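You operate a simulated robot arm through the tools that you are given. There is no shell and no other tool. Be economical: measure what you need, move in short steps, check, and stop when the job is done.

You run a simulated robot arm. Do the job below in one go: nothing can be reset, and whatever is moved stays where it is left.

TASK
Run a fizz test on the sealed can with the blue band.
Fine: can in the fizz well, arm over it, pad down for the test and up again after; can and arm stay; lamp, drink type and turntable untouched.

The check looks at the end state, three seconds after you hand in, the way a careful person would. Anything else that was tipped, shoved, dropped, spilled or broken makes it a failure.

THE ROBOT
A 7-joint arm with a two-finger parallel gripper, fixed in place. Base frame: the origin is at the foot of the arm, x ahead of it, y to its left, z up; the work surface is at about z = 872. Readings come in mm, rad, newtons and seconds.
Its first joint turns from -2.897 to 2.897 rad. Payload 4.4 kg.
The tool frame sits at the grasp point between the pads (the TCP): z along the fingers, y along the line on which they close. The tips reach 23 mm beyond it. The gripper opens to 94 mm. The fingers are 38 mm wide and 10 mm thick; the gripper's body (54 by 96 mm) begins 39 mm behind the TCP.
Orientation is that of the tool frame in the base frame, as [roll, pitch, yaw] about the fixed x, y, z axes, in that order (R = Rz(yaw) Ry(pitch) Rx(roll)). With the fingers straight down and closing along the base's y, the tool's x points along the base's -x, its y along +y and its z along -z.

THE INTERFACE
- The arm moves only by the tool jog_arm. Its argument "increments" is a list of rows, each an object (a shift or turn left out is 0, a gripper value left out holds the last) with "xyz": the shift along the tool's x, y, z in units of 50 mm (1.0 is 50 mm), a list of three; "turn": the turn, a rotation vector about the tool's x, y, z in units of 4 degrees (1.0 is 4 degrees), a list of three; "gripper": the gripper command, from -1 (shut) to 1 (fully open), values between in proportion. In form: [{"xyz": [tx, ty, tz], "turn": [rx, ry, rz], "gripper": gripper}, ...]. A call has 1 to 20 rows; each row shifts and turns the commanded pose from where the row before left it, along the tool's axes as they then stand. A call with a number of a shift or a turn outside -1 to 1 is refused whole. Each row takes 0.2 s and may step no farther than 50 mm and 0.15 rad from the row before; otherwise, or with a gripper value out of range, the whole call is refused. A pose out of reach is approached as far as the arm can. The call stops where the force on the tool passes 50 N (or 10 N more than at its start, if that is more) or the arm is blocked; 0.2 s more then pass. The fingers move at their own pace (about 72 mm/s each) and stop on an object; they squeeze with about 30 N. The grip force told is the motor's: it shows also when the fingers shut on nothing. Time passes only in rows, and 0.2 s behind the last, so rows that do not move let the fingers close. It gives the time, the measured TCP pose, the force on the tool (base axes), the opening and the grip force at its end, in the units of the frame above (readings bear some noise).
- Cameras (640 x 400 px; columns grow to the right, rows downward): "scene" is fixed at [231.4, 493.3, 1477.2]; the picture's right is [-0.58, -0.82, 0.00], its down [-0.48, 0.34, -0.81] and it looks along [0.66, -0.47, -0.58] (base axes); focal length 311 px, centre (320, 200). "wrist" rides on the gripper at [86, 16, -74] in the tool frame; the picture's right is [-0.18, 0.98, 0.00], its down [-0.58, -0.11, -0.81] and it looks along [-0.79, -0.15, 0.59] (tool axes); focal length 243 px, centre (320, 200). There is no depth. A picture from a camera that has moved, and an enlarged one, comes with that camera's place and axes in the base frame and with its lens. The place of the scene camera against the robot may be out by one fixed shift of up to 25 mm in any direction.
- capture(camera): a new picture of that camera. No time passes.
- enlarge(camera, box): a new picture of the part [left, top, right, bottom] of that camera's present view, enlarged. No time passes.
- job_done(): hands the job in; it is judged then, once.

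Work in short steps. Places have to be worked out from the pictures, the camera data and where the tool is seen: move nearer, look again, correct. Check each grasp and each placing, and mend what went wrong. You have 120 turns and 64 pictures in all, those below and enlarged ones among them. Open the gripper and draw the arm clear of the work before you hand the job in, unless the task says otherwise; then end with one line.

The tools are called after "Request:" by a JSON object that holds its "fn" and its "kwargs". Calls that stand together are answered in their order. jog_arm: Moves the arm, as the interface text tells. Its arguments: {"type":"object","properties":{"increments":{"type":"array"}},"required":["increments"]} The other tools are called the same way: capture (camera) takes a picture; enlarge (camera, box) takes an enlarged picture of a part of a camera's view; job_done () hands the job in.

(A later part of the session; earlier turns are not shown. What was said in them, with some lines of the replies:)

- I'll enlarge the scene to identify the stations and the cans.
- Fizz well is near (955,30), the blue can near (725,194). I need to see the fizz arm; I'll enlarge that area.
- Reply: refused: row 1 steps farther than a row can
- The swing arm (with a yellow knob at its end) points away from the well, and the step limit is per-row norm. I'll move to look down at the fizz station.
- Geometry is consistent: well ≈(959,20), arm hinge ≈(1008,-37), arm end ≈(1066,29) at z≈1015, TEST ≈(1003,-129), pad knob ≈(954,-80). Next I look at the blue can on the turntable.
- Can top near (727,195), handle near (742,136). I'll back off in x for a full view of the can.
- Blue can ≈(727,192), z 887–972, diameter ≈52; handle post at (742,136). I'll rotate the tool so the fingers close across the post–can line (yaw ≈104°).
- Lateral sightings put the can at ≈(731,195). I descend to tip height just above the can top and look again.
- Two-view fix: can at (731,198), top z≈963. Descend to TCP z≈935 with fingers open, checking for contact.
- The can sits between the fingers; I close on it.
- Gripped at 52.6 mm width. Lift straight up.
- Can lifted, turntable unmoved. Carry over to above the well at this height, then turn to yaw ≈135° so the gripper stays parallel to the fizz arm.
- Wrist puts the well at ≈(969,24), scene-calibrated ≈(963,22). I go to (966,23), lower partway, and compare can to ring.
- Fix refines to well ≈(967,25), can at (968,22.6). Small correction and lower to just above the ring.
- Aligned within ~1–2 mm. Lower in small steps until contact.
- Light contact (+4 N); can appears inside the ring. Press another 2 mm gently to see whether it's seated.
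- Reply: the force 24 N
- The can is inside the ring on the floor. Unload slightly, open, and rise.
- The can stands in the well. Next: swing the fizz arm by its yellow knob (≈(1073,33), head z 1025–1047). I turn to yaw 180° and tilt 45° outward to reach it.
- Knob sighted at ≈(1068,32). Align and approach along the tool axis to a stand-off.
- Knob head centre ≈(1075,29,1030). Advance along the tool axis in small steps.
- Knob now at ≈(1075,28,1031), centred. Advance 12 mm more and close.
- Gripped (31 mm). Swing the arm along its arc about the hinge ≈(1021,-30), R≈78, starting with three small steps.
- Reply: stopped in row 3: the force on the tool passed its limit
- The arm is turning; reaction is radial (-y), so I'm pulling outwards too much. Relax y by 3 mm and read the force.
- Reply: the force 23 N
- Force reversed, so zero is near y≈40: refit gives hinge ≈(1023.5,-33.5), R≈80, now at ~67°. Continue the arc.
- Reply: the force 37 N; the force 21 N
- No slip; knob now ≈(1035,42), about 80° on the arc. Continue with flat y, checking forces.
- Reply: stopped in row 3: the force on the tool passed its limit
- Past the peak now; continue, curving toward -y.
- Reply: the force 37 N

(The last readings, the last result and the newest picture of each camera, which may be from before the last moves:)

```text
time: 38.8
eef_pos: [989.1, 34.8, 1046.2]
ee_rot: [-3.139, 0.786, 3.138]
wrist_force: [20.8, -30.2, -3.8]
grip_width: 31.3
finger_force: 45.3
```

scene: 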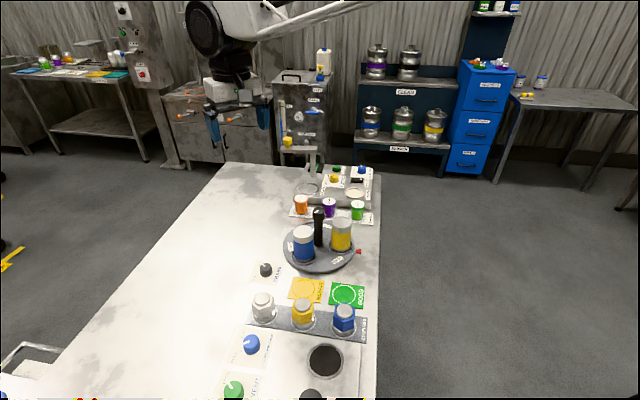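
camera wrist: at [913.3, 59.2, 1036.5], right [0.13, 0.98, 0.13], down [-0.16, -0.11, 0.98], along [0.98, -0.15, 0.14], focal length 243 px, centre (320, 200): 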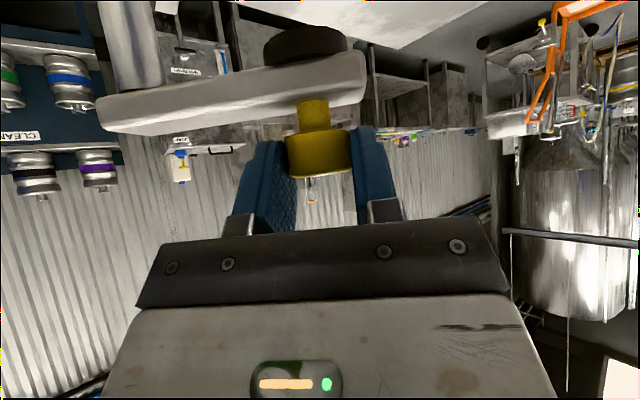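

Reaction points radially toward the hinge; add inward correction and continue.

Request:
{"fn": "jog_arm", "kwargs": {"increments": [{"xyz": [0.117, -0.128, -0.117]}, {"xyz": [0.124, -0.1, -0.124]}, {}]}}

Request:
{"fn": "capture", "kwargs": {"camera": "wrist"}}

Request:
{"fn": "enlarge", "kwargs": {"camera": "scene", "box": [260, 100, 380, 200]}}

```text
time: 39.6
eef_pos: [972.8, 25.3, 1046.2]
ee_rot: [-3.138, 0.784, 3.14]
wrist_force: [-5.5, 10.9, -0.2]
grip_width: 31.2
finger_force: 44.5
```

```text
19 pictures are left
camera wrist: at [857.4, 42.7, 1036.6], right [0.13, 0.98, 0.13], down [-0.16, -0.11, 0.98], along [0.98, -0.15, 0.14], focal length 243 px, centre (320, 200)
```

wrist: 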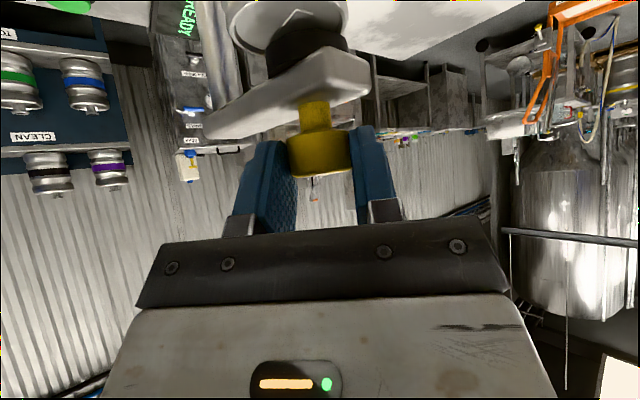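

```text
4.00 times, centred on (320, 150) of scene
camera zoom: at [231.4, 493.3, 1477.2], right [-0.58, -0.82, 0.0], down [-0.48, 0.34, -0.81], along [0.66, -0.47, -0.58], focal length 1244 px, centre (320, 400)
```

zoom: 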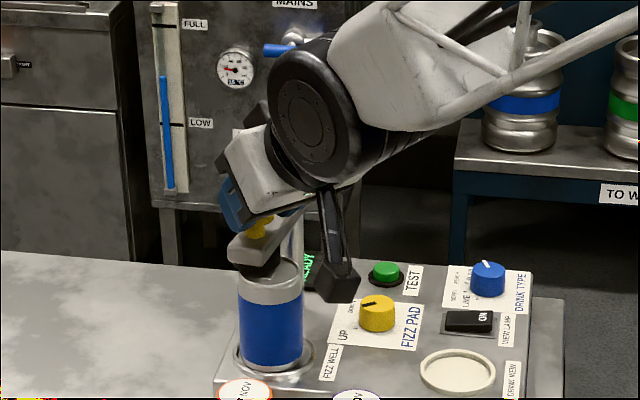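

Pad nearly above the can; about 12 mm more along the tangent aligns it. Two half steps.

Request:
{"fn": "jog_arm", "kwargs": {"increments": [{"xyz": [0.075, -0.06, -0.075]}, {"xyz": [0.06, -0.07, -0.06]}, {}]}}

Request:
{"fn": "capture", "kwargs": {"camera": "wrist"}}

Request:
{"fn": "enlarge", "kwargs": {"camera": "scene", "box": [260, 100, 380, 200]}}

```text
time: 40.4
eef_pos: [962.5, 17.7, 1044.7]
ee_rot: [-3.139, 0.784, 3.139]
wrist_force: [-0.8, 5.9, -4.2]
grip_width: 30.7
finger_force: 45.0
```

```text
17 pictures are left
camera wrist: at [848.2, 35.1, 1036.6], right [0.13, 0.98, 0.13], down [-0.16, -0.11, 0.98], along [0.98, -0.15, 0.14], focal length 243 px, centre (320, 200)
```

wrist: 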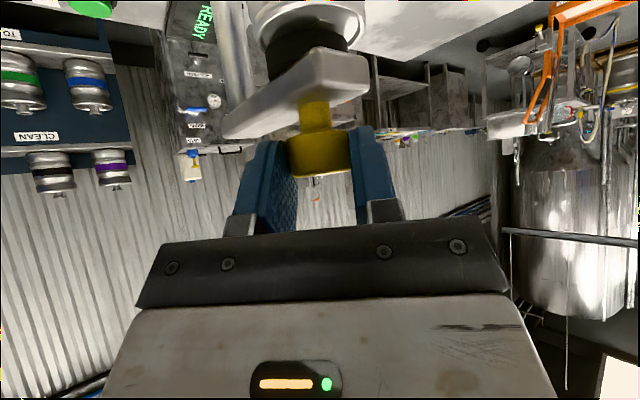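

```text
4.00 times, centred on (320, 150) of scene
camera zoom: at [231.4, 493.3, 1477.2], right [-0.58, -0.82, 0.0], down [-0.48, 0.34, -0.81], along [0.66, -0.47, -0.58], focal length 1244 px, centre (320, 400)
```

zoom: 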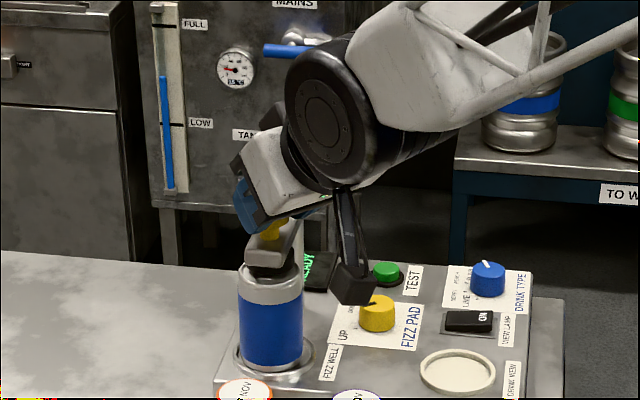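

Pad is centred over the can in both views. Release the knob and back away along the tool axis.

Request:
{"fn": "jog_arm", "kwargs": {"increments": [{"gripper": -0.2}, {"gripper": 0.2}, {"gripper": 0.6}, {"gripper": 0.6}, {"xyz": [0, 0, -0.4]}, {"xyz": [0, 0, -0.8]}, {"xyz": [0, 0, -0.9]}, {"xyz": [0, 0, -0.4]}, {}]}}

Request:
{"fn": "enlarge", "kwargs": {"camera": "scene", "box": [270, 110, 370, 200]}}

```text
time: 42.4
eef_pos: [873.5, 19.4, 1135.2]
ee_rot: [-3.14, 0.785, 3.141]
wrist_force: [0.5, -0.3, 0.0]
grip_width: 75.0
finger_force: 0.0
```

```text
4.44 times, centred on (320, 155) of scene
camera zoom: at [231.4, 493.3, 1477.2], right [-0.58, -0.82, 0.0], down [-0.48, 0.34, -0.81], along [0.66, -0.47, -0.58], focal length 1383 px, centre (320, 400)
```

zoom: 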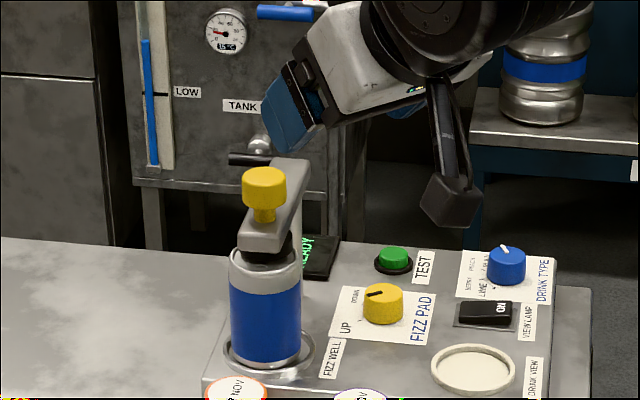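

The arm is over the can. Now bring the tool vertical, yaw to 225° and hover over the FIZZ PAD knob (≈(956,-78)).

Request:
{"fn": "jog_arm", "kwargs": {"increments": [{"turn": [0, 1, 0]}, {"turn": [0, 1, 0]}, {"turn": [0, 1, 0]}, {"turn": [0, 1, 0]}, {"turn": [0, 1, 0]}, {"turn": [0, 1, 0]}, {"turn": [0, 1, 0]}, {"turn": [0, 1, 0]}, {"turn": [0, 1, 0]}, {"turn": [0, 1, 0]}, {"turn": [0, 1, 0]}, {"turn": [0, 0.25, 0]}, {}]}}

Request:
{"fn": "jog_arm", "kwargs": {"increments": [{"turn": [0, 0, -1]}, {"turn": [0, 0, -1]}, {"turn": [0, 0, -1]}, {"turn": [0, 0, -1]}, {"turn": [0, 0, -1]}, {"turn": [0, 0, -1]}, {"turn": [0, 0, -1]}, {"turn": [0, 0, -1]}, {"turn": [0, 0, -1]}, {"turn": [0, 0, -1]}, {"turn": [0, 0, -1]}, {"turn": [0, 0, -0.25]}, {"xyz": [0, -0.8, 0]}, {"xyz": [0, -0.9, 0]}, {"xyz": [0.2, -0.84, 0.2]}, {"xyz": [0, 0, 0.8]}, {}]}}

Request:
{"fn": "enlarge", "kwargs": {"camera": "wrist", "box": [160, 0, 480, 200]}}

```text
time: 45.2
eef_pos: [874.8, 17.6, 1133.8]
ee_rot: [-3.141, -0.001, 3.137]
wrist_force: [-0.3, -0.3, 0.4]
grip_width: 75.2
finger_force: 0.0
```

```text
time: 48.8
eef_pos: [956.9, -80.0, 1083.3]
ee_rot: [-3.142, -0.001, -2.359]
wrist_force: [0.0, 0.1, -0.4]
grip_width: 75.0
finger_force: 0.1
```

```text
2.00 times, centred on (320, 100) of wrist
camera zoom: at [884.7, -127.8, 1157.9], right [-0.56, 0.83, 0.0], down [0.49, 0.33, 0.81], along [0.67, 0.45, -0.59], focal length 485 px, centre (320, 400)
```

zoom: 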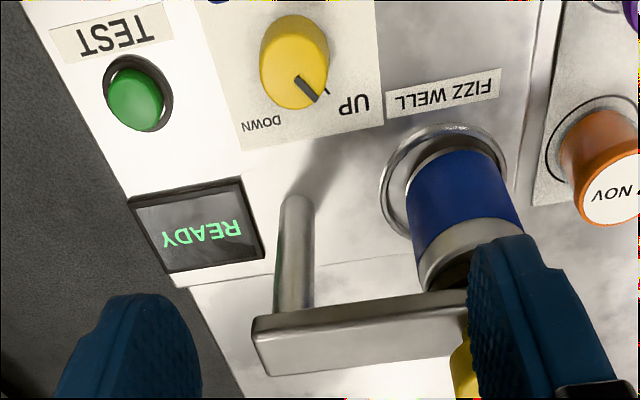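

Pointer is at UP; DOWN is about 60–65° clockwise from above. Descend partway and re-measure the knob between the fingers.

Request:
{"fn": "jog_arm", "kwargs": {"increments": [{"xyz": [0, 0, 0.9]}, {"xyz": [0, 0.06, 0.7]}, {}]}}

Request:
{"fn": "enlarge", "kwargs": {"camera": "wrist", "box": [120, 0, 520, 250]}}

Request:
{"fn": "enlarge", "kwargs": {"camera": "scene", "box": [290, 120, 370, 200]}}

```text
time: 49.6
eef_pos: [954.2, -77.9, 1002.6]
ee_rot: [3.141, -0.001, -2.361]
wrist_force: [0.4, -0.5, 0.5]
grip_width: 75.4
finger_force: 0.1
```

```text
1.60 times, centred on (320, 125) of wrist
camera zoom: at [881.1, -126.2, 1077.2], right [-0.56, 0.83, 0.0], down [0.49, 0.33, 0.81], along [0.67, 0.45, -0.59], focal length 388 px, centre (320, 320)
```

zoom: 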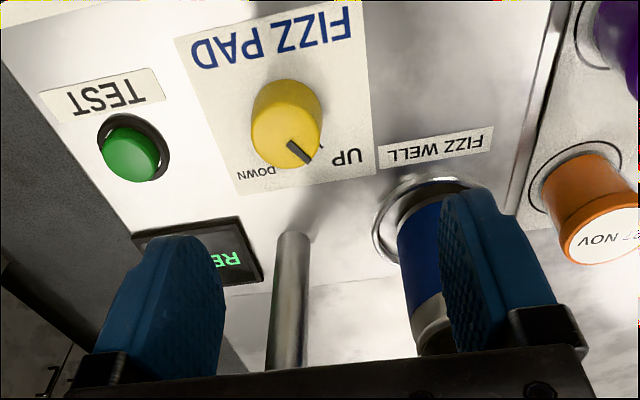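

```text
5.00 times, centred on (330, 160) of scene
camera zoom: at [231.4, 493.3, 1477.2], right [-0.58, -0.82, 0.0], down [-0.48, 0.34, -0.81], along [0.66, -0.47, -0.58], focal length 1556 px, centre (270, 400)
```

zoom: 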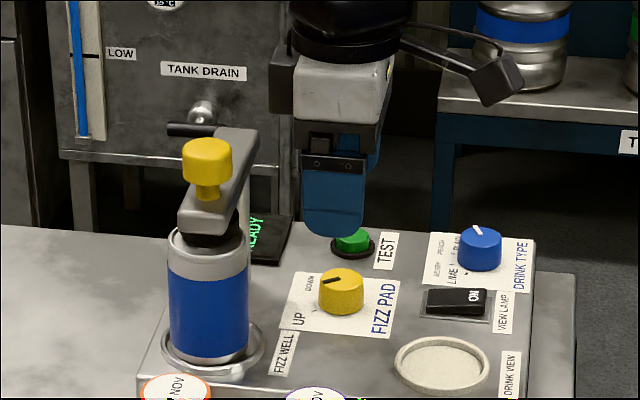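

Wrist view indicates the knob is ~10–14 mm toward the TEST side of the finger centre. Shift 10 mm, lower to just above knob top, and recheck.

Request:
{"fn": "jog_arm", "kwargs": {"increments": [{"xyz": [0.05, -0.2, 0]}, {"xyz": [0, 0, 0.7]}, {}]}}

Request:
{"fn": "enlarge", "kwargs": {"camera": "wrist", "box": [120, 0, 520, 250]}}

```text
time: 50.4
eef_pos: [959.2, -86.0, 969.6]
ee_rot: [3.141, -0.001, -2.359]
wrist_force: [-1.1, -0.6, 0.9]
grip_width: 75.1
finger_force: 0.0
```

```text
1.60 times, centred on (320, 125) of wrist
camera zoom: at [886.2, -134.4, 1042.7], right [-0.56, 0.83, 0.0], down [0.49, 0.33, 0.81], along [0.67, 0.45, -0.59], focal length 388 px, centre (320, 320)
```

zoom: 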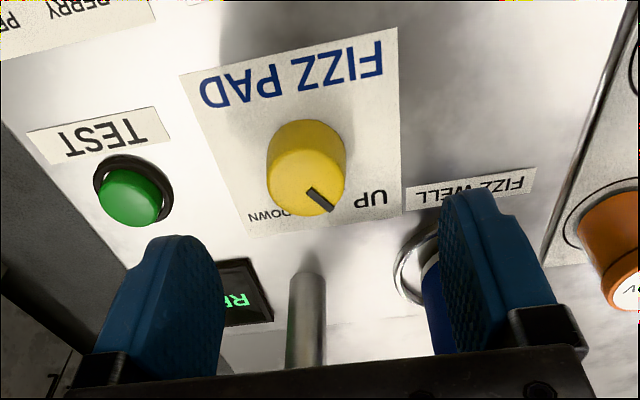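

Remaining offset ≈5 mm lateral; knob top ≈z 919. Correct, add 12° of yaw for turning room, and lower to tip z≈909.

Request:
{"fn": "jog_arm", "kwargs": {"increments": [{"xyz": [0, -0.1, 0], "turn": [0, 0, 0]}, {"turn": [0, 0, -1]}, {"turn": [0, 0, -1]}, {"turn": [0, 0, -1]}, {"xyz": [0, 0, 0.4]}, {"xyz": [0, 0, 0.34]}, {}]}}

Request:
{"fn": "enlarge", "kwargs": {"camera": "wrist", "box": [120, 0, 520, 250]}}

```text
time: 52.0
eef_pos: [962.9, -88.8, 931.8]
ee_rot: [-3.141, -0.002, -2.15]
wrist_force: [0.2, -0.2, 0.2]
grip_width: 75.0
finger_force: 0.0
```

```text
1.60 times, centred on (320, 125) of wrist
camera zoom: at [902.0, -152.6, 1006.1], right [-0.72, 0.69, 0.0], down [0.41, 0.43, 0.81], along [0.56, 0.58, -0.59], focal length 388 px, centre (320, 320)
```

zoom: 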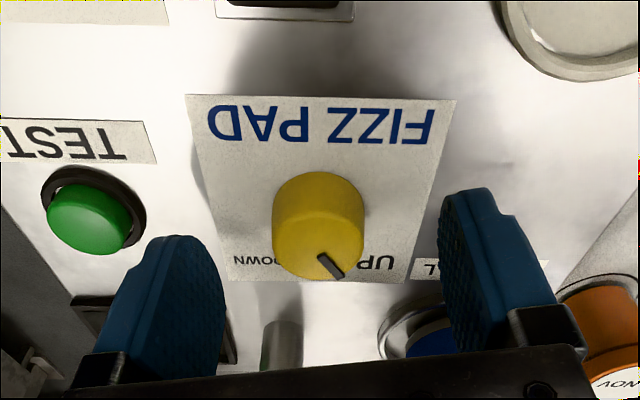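

Knob laterally centred; its top looks nearer z≈910, so go lower with care.

Request:
{"fn": "jog_arm", "kwargs": {"increments": [{"xyz": [-0.04, 0, 0.08]}, {"xyz": [0, 0, 0.08]}, {}]}}

Request:
{"fn": "enlarge", "kwargs": {"camera": "scene", "box": [300, 140, 370, 200]}}

```text
time: 52.8
eef_pos: [965.3, -87.4, 924.7]
ee_rot: [3.14, -0.002, -2.151]
wrist_force: [-0.3, 0.1, 0.4]
grip_width: 75.2
finger_force: 0.1
```

```text
6.67 times, centred on (335, 170) of scene
camera zoom: at [231.4, 493.3, 1477.2], right [-0.58, -0.82, 0.0], down [-0.48, 0.34, -0.81], along [0.66, -0.47, -0.58], focal length 2074 px, centre (220, 400)
```

zoom: 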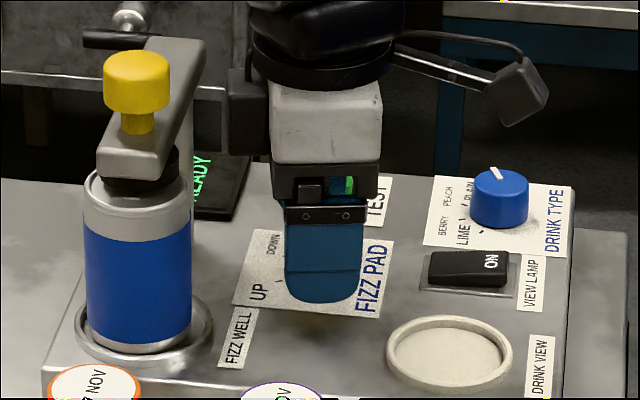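

Request:
{"fn": "jog_arm", "kwargs": {"increments": [{"xyz": [0, 0, 0.06]}, {"xyz": [0, 0, 0.04]}, {}]}}

```text
time: 53.6
eef_pos: [964.7, -87.4, 919.8]
ee_rot: [-3.141, -0.003, -2.15]
wrist_force: [-0.1, 0.1, 0.7]
grip_width: 75.2
finger_force: 0.0
```

No contact with the panel yet (tips at z≈897). Close on the knob here.

Request:
{"fn": "jog_arm", "kwargs": {"increments": [{"gripper": 0.2}, {"gripper": -0.2}, {"gripper": -1}, {"gripper": -1}, {"gripper": -1}, {"gripper": -1}]}}

Request:
{"fn": "enlarge", "kwargs": {"camera": "wrist", "box": [200, 80, 440, 230]}}

```text
time: 55.0
eef_pos: [965.0, -87.7, 919.1]
ee_rot: [-3.14, 0.001, -2.15]
wrist_force: [40.4, -17.5, -10.2]
grip_width: 31.6
finger_force: 45.0
```

```text
2.67 times, centred on (320, 155) of wrist
camera zoom: at [904.0, -151.2, 993.3], right [-0.72, 0.69, 0.0], down [0.41, 0.43, 0.81], along [0.56, 0.58, -0.59], focal length 647 px, centre (320, 320)
```

zoom: 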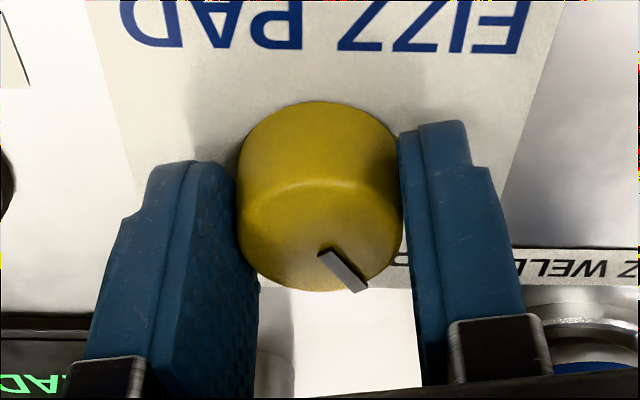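

Gripped; side force shows the knob is ~3 mm off centre. Relieve that and start turning clockwise.

Request:
{"fn": "jog_arm", "kwargs": {"increments": [{"xyz": [0, -0.06, 0]}, {}]}}

Request:
{"fn": "jog_arm", "kwargs": {"increments": [{"turn": [0, 0, 1]}, {"turn": [0, 0, 1]}, {"turn": [0, 0, 1]}, {"turn": [0, 0, 1]}, {"turn": [0, 0, 1]}, {}]}}

```text
time: 55.6
eef_pos: [965.8, -87.5, 918.9]
ee_rot: [3.138, -0.002, -2.15]
wrist_force: [-41.8, 10.4, 17.3]
grip_width: 31.8
finger_force: 45.5
```

```text
time: 55.9
eef_pos: [964.7, -89.0, 919.6]
ee_rot: [3.138, -0.004, -2.186]
wrist_force: [-11.1, 5.7, 9.1]
grip_width: 31.5
finger_force: 45.3
stopped in row 1: the force on the tool passed its limit (the readings are from after the stop); the commanded pose is now the measured one
```

Forces are now small; continue turning.

Request:
{"fn": "jog_arm", "kwargs": {"increments": [{"turn": [0, 0, 1]}, {"turn": [0, 0, 1]}, {"turn": [0, 0, 1]}, {"turn": [0, 0, 1]}, {}]}}

```text
time: 57.1
eef_pos: [965.0, -88.0, 919.4]
ee_rot: [3.14, -0.003, -2.468]
wrist_force: [-42.5, 10.5, 23.9]
grip_width: 31.8
finger_force: 44.9
```

18° turned; relieve ~1.5 mm along the reaction and continue.

Request:
{"fn": "jog_arm", "kwargs": {"increments": [{"xyz": [0.016, 0.022, -0.012]}, {"turn": [0, 0, 1]}, {"turn": [0, 0, 1]}, {"turn": [0, 0, 1]}, {"turn": [0, 0, 1]}, {}]}}

```text
time: 58.5
eef_pos: [964.1, -87.4, 918.2]
ee_rot: [3.14, -0.002, -2.747]
wrist_force: [30.5, 3.1, -4.5]
grip_width: 31.3
finger_force: 44.5
```

Request:
{"fn": "jog_arm", "kwargs": {"increments": [{"xyz": [-0.014, -0.006, 0]}, {"turn": [0, 0, 1]}, {"turn": [0, 0, 1]}, {"turn": [0, 0, 1]}, {"turn": [0, 0, 1]}, {}]}}

Request:
{"fn": "enlarge", "kwargs": {"camera": "wrist", "box": [160, 30, 480, 230]}}

```text
time: 59.9
eef_pos: [965.5, -89.6, 918.7]
ee_rot: [3.141, -0.003, -3.027]
wrist_force: [14.4, 3.9, 2.8]
grip_width: 31.4
finger_force: 44.6
```

```text
2.00 times, centred on (320, 130) of wrist
camera zoom: at [877.5, -81.6, 993.6], right [0.07, 1.0, 0.0], down [0.59, -0.04, 0.8], along [0.8, -0.06, -0.59], focal length 485 px, centre (320, 340)
```

zoom: 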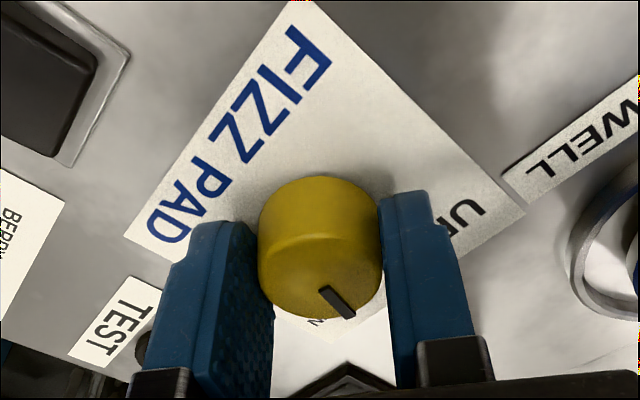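

Pointer has followed by 50°; DOWN still needs ~12–16° more.

Request:
{"fn": "jog_arm", "kwargs": {"increments": [{"xyz": [-0.008, 0, 0], "turn": [0, 0, 1]}, {"turn": [0, 0, 1]}, {"turn": [0, 0, 1]}, {}]}}

Request:
{"fn": "enlarge", "kwargs": {"camera": "scene", "box": [280, 120, 360, 200]}}

```text
time: 60.9
eef_pos: [965.2, -89.7, 917.9]
ee_rot: [-3.141, -0.005, 3.048]
wrist_force: [-17.1, 10.9, 8.7]
grip_width: 31.7
finger_force: 45.5
```

```text
5.00 times, centred on (320, 160) of scene
camera zoom: at [231.4, 493.3, 1477.2], right [-0.58, -0.82, 0.0], down [-0.48, 0.34, -0.81], along [0.66, -0.47, -0.58], focal length 1556 px, centre (320, 400)
```

zoom: 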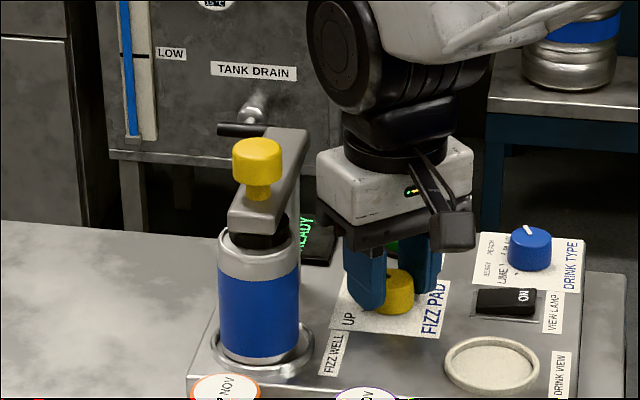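

Turned ~62°. Turn a little further to reach the end position, watching the force.

Request:
{"fn": "jog_arm", "kwargs": {"increments": [{"xyz": [0.012, 0.008, 0], "turn": [0, 0, 1]}, {"turn": [0, 0, 1]}, {}]}}

```text
time: 61.7
eef_pos: [965.5, -89.0, 919.6]
ee_rot: [-3.141, -0.003, 2.907]
wrist_force: [-6.4, 1.6, 3.2]
grip_width: 31.4
finger_force: 44.6
```

Release, rise, and check pointer and pad.

Request:
{"fn": "jog_arm", "kwargs": {"increments": [{"gripper": -0.2}, {"gripper": 0.2}, {"gripper": 0.5}, {"gripper": 0.5}, {"xyz": [0, 0, -0.6]}, {"xyz": [0, 0, -0.8]}, {"xyz": [0, 0, -0.8]}, {}]}}

Request:
{"fn": "enlarge", "kwargs": {"camera": "wrist", "box": [160, 0, 480, 200]}}

```text
time: 63.5
eef_pos: [965.2, -88.0, 1029.1]
ee_rot: [-3.141, -0.005, 2.907]
wrist_force: [-0.4, -0.5, 0.4]
grip_width: 70.5
finger_force: 0.2
```

```text
2.00 times, centred on (320, 100) of wrist
camera zoom: at [884.7, -51.1, 1103.1], right [0.41, 0.91, 0.0], down [0.54, -0.24, 0.8], along [0.73, -0.33, -0.59], focal length 485 px, centre (320, 400)
```

zoom: 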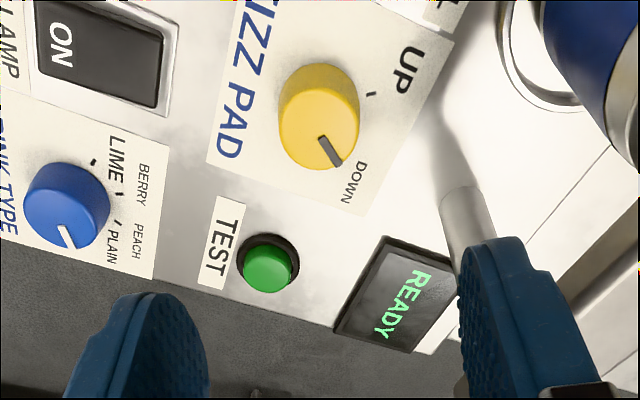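

Pointer is at DOWN; the knob sits exactly where measured, and TEST is at ≈(1013,-136). I raise, close the fingers, tilt 30° outward and come over TEST.

Request:
{"fn": "jog_arm", "kwargs": {"increments": [{"xyz": [0, 0, -0.8], "gripper": 0}, {"gripper": -1, "xyz": [0, 0, -0.2]}, {"turn": [0, -1, 0]}, {"turn": [0, -1, 0]}, {"turn": [0, -1, 0]}, {"turn": [0, -1, 0]}, {"turn": [0, -1, 0]}, {"turn": [0, -1, 0]}, {"turn": [0, -1, 0]}, {"turn": [0, -0.5, 0]}, {}]}}

Request:
{"fn": "jog_arm", "kwargs": {"increments": [{"xyz": [0.04, -0.17, 0.6]}, {"xyz": [0.04, -0.18, 0.7]}, {"xyz": [0.04, -0.18, 0.7]}, {"xyz": [0.04, -0.18, 0.6]}, {}]}}

Request:
{"fn": "capture", "kwargs": {"camera": "wrist"}}

```text
time: 65.9
eef_pos: [966.1, -88.3, 1079.3]
ee_rot: [-3.139, 0.521, 2.911]
wrist_force: [0.3, 0.0, 0.2]
grip_width: 0.2
finger_force: 29.9
```

```text
time: 67.1
eef_pos: [1014.5, -136.0, 963.0]
ee_rot: [-3.139, 0.52, 2.91]
wrist_force: [-0.8, 0.3, 0.4]
grip_width: 0.0
finger_force: 30.1
```

```text
4 pictures are left
camera wrist: at [908.3, -93.5, 984.4], right [0.38, 0.92, 0.09], down [0.08, -0.13, 0.99], along [0.92, -0.37, -0.12], focal length 243 px, centre (320, 200)
```

wrist: 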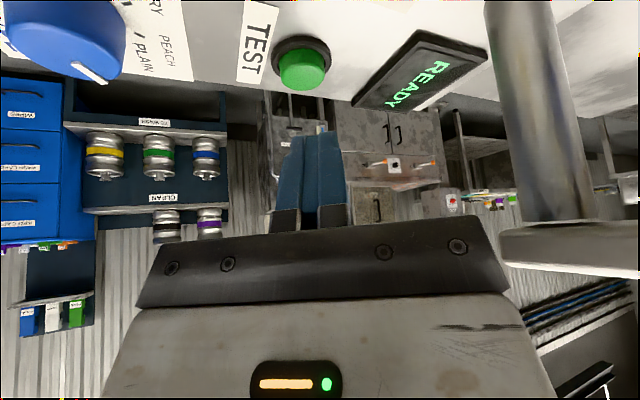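

Over TEST with only a few mm correction. Align and descend vertically in small steps, watching force.

Request:
{"fn": "jog_arm", "kwargs": {"increments": [{"xyz": [0.106, -0.056, 0.355]}, {"xyz": [0.03, 0, 0.052]}, {"xyz": [0.03, 0, 0.052]}, {}]}}

Request:
{"fn": "jog_arm", "kwargs": {"increments": [{"xyz": [0.02, 0, 0.035]}, {}]}}

```text
time: 68.1
eef_pos: [1017.7, -138.8, 940.2]
ee_rot: [-3.139, 0.519, 2.91]
wrist_force: [0.1, -0.1, 0.3]
grip_width: 0.0
finger_force: 29.7
```

```text
time: 68.7
eef_pos: [1017.1, -140.4, 937.7]
ee_rot: [-3.138, 0.52, 2.911]
wrist_force: [0.5, -0.9, -0.1]
grip_width: 0.3
finger_force: 30.5
```

Corner at z≈908, no contact yet. Continue down 2 mm at a time.

Request:
{"fn": "jog_arm", "kwargs": {"increments": [{"xyz": [0.02, 0, 0.035]}, {"xyz": [0.02, 0, 0.035]}, {}]}}

Request:
{"fn": "jog_arm", "kwargs": {"increments": [{"xyz": [0.02, 0, 0.035]}, {"xyz": [0.01, 0, 0.017]}, {}]}}

```text
time: 69.5
eef_pos: [1016.6, -138.9, 932.4]
ee_rot: [-3.14, 0.522, 2.91]
wrist_force: [-0.2, -0.3, 0.3]
grip_width: 0.4
finger_force: 29.7
```

```text
time: 70.3
eef_pos: [1016.4, -139.1, 930.5]
ee_rot: [-3.14, 0.521, 2.908]
wrist_force: [-1.0, 1.7, 1.3]
grip_width: 0.0
finger_force: 29.9
```

Slight force beginning at corner z≈901; keep pressing.

Request:
{"fn": "jog_arm", "kwargs": {"increments": [{"xyz": [0.015, 0, 0.026]}, {}]}}

Request:
{"fn": "jog_arm", "kwargs": {"increments": [{"xyz": [0.015, 0, 0.026]}, {}]}}

```text
time: 70.9
eef_pos: [1017.4, -140.7, 928.1]
ee_rot: [-3.139, 0.519, 2.909]
wrist_force: [0.3, 0.0, 1.3]
grip_width: 0.0
finger_force: 29.9
```

```text
time: 71.5
eef_pos: [1016.7, -140.9, 928.2]
ee_rot: [3.141, 0.52, 2.91]
wrist_force: [-2.7, 1.0, 5.4]
grip_width: 0.0
finger_force: 29.9
```

Request:
{"fn": "jog_arm", "kwargs": {"increments": [{"xyz": [0.02, 0, 0.035]}, {}]}}

Request:
{"fn": "enlarge", "kwargs": {"camera": "wrist", "box": [200, 0, 500, 180]}}

```text
time: 72.1
eef_pos: [1017.4, -139.1, 925.8]
ee_rot: [-3.14, 0.52, 2.909]
wrist_force: [-3.8, 0.4, 15.0]
grip_width: 0.1
finger_force: 30.4
```

```text
2.13 times, centred on (350, 90) of wrist
camera zoom: at [911.9, -97.4, 946.2], right [0.38, 0.92, 0.09], down [0.07, -0.13, 0.99], along [0.92, -0.37, -0.12], focal length 518 px, centre (256, 435)
```

zoom: 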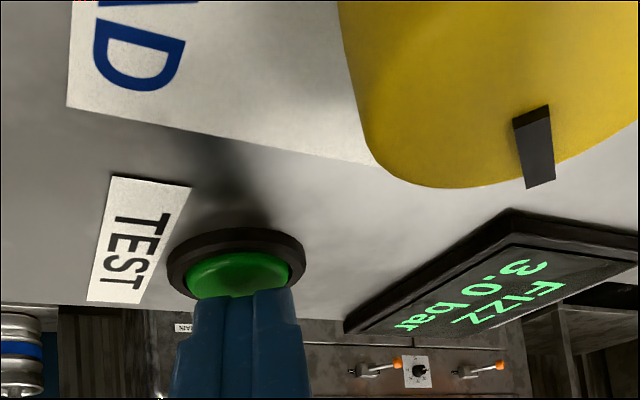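

The display reads "FIZZ 3.0 bar" — test done. Lift straight up, retreat and bring the tool vertical above the knob again.

Request:
{"fn": "jog_arm", "kwargs": {"increments": [{"xyz": [-0.2, 0, -0.345]}, {"xyz": [-0.2, 0, -0.345]}, {"xyz": [-0.02, 0.18, -0.65]}, {"xyz": [-0.02, 0.19, -0.65]}, {"xyz": [-0.02, 0.19, -0.65]}, {"xyz": [0, 0.19, -0.62]}, {"turn": [0, 1, 0]}, {"turn": [0, 1, 0]}, {"turn": [0, 1, 0]}, {"turn": [0, 1, 0]}, {"turn": [0, 1, 0]}, {"turn": [0, 1, 0]}, {"turn": [0, 1, 0]}, {"turn": [0, 0.5, 0], "gripper": 0.5}, {}]}}

```text
time: 75.3
eef_pos: [965.9, -88.8, 1078.0]
ee_rot: [-3.139, -0.002, 2.908]
wrist_force: [0.4, 0.1, -0.8]
grip_width: 70.5
finger_force: 0.2
```

Tool is back at the same yaw and x,y as when it held the knob. Descend to z≈919 and regrip.

Request:
{"fn": "jog_arm", "kwargs": {"increments": [{"xyz": [0, 0, 0.9]}, {"xyz": [0, 0, 0.9]}, {"xyz": [0, 0, 0.6]}, {"xyz": [0, 0, 0.4]}, {"xyz": [0, 0, 0.36]}, {}]}}

Request:
{"fn": "jog_arm", "kwargs": {"increments": [{"gripper": 0.1}, {"gripper": -0.2}, {"gripper": -1}, {"gripper": -1}, {"gripper": -1}]}}

```text
time: 76.7
eef_pos: [965.4, -89.3, 920.5]
ee_rot: [-3.141, -0.004, 2.908]
wrist_force: [-0.6, 0.9, 0.5]
grip_width: 70.5
finger_force: 0.0
```

```text
time: 77.9
eef_pos: [965.9, -89.2, 919.3]
ee_rot: [-3.141, -0.002, 2.91]
wrist_force: [6.6, 25.8, -1.0]
grip_width: 31.5
finger_force: 45.7
```

Regripped. Relieve the ~1 mm offset and turn counter-clockwise back toward UP.

Request:
{"fn": "jog_arm", "kwargs": {"increments": [{"xyz": [0, 0.016, 0]}, {"turn": [0, 0, -1]}, {"turn": [0, 0, -1]}, {"turn": [0, 0, -1]}, {"turn": [0, 0, -1]}, {}]}}

```text
time: 79.3
eef_pos: [966.5, -88.5, 919.9]
ee_rot: [3.141, -0.002, -3.096]
wrist_force: [-12.7, 16.3, 13.4]
grip_width: 31.4
finger_force: 44.8
```

Request:
{"fn": "jog_arm", "kwargs": {"increments": [{"xyz": [0.008, 0.01, -0.008]}, {"turn": [0, 0, -1]}, {"turn": [0, 0, -1]}, {"turn": [0, 0, -1]}, {"turn": [0, 0, -1]}, {}]}}

```text
time: 80.7
eef_pos: [966.7, -87.9, 919.0]
ee_rot: [3.141, -0.003, -2.815]
wrist_force: [12.0, -5.5, 3.4]
grip_width: 31.8
finger_force: 45.1
```

Request:
{"fn": "jog_arm", "kwargs": {"increments": [{"turn": [0, 0, -1]}, {"turn": [0, 0, -1]}, {"turn": [0, 0, -1]}, {"turn": [0, 0, -1]}, {}]}}

```text
time: 81.9
eef_pos: [964.2, -88.8, 919.1]
ee_rot: [3.14, -0.003, -2.537]
wrist_force: [16.7, -14.7, 1.7]
grip_width: 31.8
finger_force: 45.0
```

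Request:
{"fn": "jog_arm", "kwargs": {"increments": [{"xyz": [0, -0.012, 0]}, {"turn": [0, 0, -1]}, {"turn": [0, 0, -1]}, {"turn": [0, 0, -1]}, {"turn": [0, 0, -1]}, {"turn": [0, 0, -1]}, {"turn": [0, 0, -0.5]}, {}]}}

```text
time: 83.7
eef_pos: [965.1, -87.1, 919.7]
ee_rot: [3.138, -0.003, -2.153]
wrist_force: [-9.4, -11.2, 11.9]
grip_width: 31.4
finger_force: 45.0
```

Back at the original yaw (UP). Release, rise, and check pointer and pad.

Request:
{"fn": "jog_arm", "kwargs": {"increments": [{"gripper": -0.2}, {"gripper": 0.2}, {"gripper": 0.5}, {"gripper": 0.5}, {"xyz": [0, 0, -0.6]}, {"xyz": [0, 0, -0.8]}, {"xyz": [0, 0, -0.9]}, {"xyz": [0, 0, -0.9]}, {}]}}

Request:
{"fn": "enlarge", "kwargs": {"camera": "wrist", "box": [120, 0, 520, 250]}}

```text
time: 85.7
eef_pos: [964.8, -87.5, 1080.6]
ee_rot: [3.138, -0.002, -2.153]
wrist_force: [0.2, -0.7, 0.2]
grip_width: 70.8
finger_force: 0.1
```

```text
1.60 times, centred on (320, 125) of wrist
camera zoom: at [904.8, -150.3, 1154.8], right [-0.72, 0.69, 0.0], down [0.41, 0.43, 0.8], along [0.56, 0.58, -0.59], focal length 388 px, centre (320, 320)
```

zoom: 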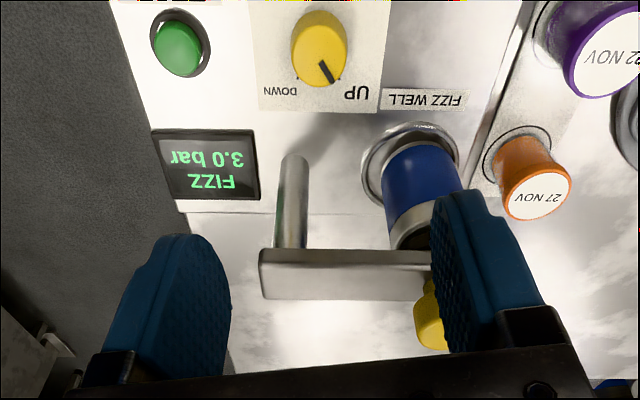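

Pointer is back on UP and the reading stays shown. Withdraw clear and take a final scene check.

Request:
{"fn": "jog_arm", "kwargs": {"increments": [{"xyz": [0, 0, -0.9]}, {"xyz": [0, 0, -0.9]}, {"xyz": [0.5, 0.75, 0]}, {"xyz": [0.5, 0.75, 0]}, {"xyz": [0.5, 0.75, 0]}, {"xyz": [0.5, 0.75, 0]}, {"xyz": [0.5, 0.75, 0]}, {}]}}

Request:
{"fn": "enlarge", "kwargs": {"camera": "scene", "box": [260, 120, 380, 220]}}

```text
time: 87.5
eef_pos: [741.0, -89.2, 1171.7]
ee_rot: [3.138, -0.003, -2.155]
wrist_force: [-0.1, -0.2, 0.6]
grip_width: 70.7
finger_force: 0.0
```

```text
4.00 times, centred on (320, 170) of scene
camera zoom: at [231.4, 493.3, 1477.2], right [-0.58, -0.82, 0.0], down [-0.48, 0.34, -0.81], along [0.66, -0.47, -0.58], focal length 1244 px, centre (320, 320)
```

zoom: 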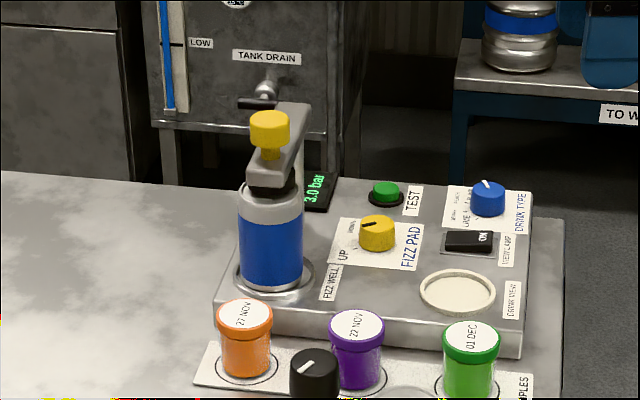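

Everything is in order: the can is seated in the well, the arm is over it, the pad knob is back at UP and the reading is displayed. Lamp, drink type and turntable are as found, so I'm handing in.

Request:
{"fn": "job_done", "kwargs": {}}

```text
The job is handed in.
```

The fizz test on the blue-band can is done and read 3.0 bar. The can is in the well with the fizz arm over it, the pad knob is back at UP, and the lamp, drink type and turntable were not touched.
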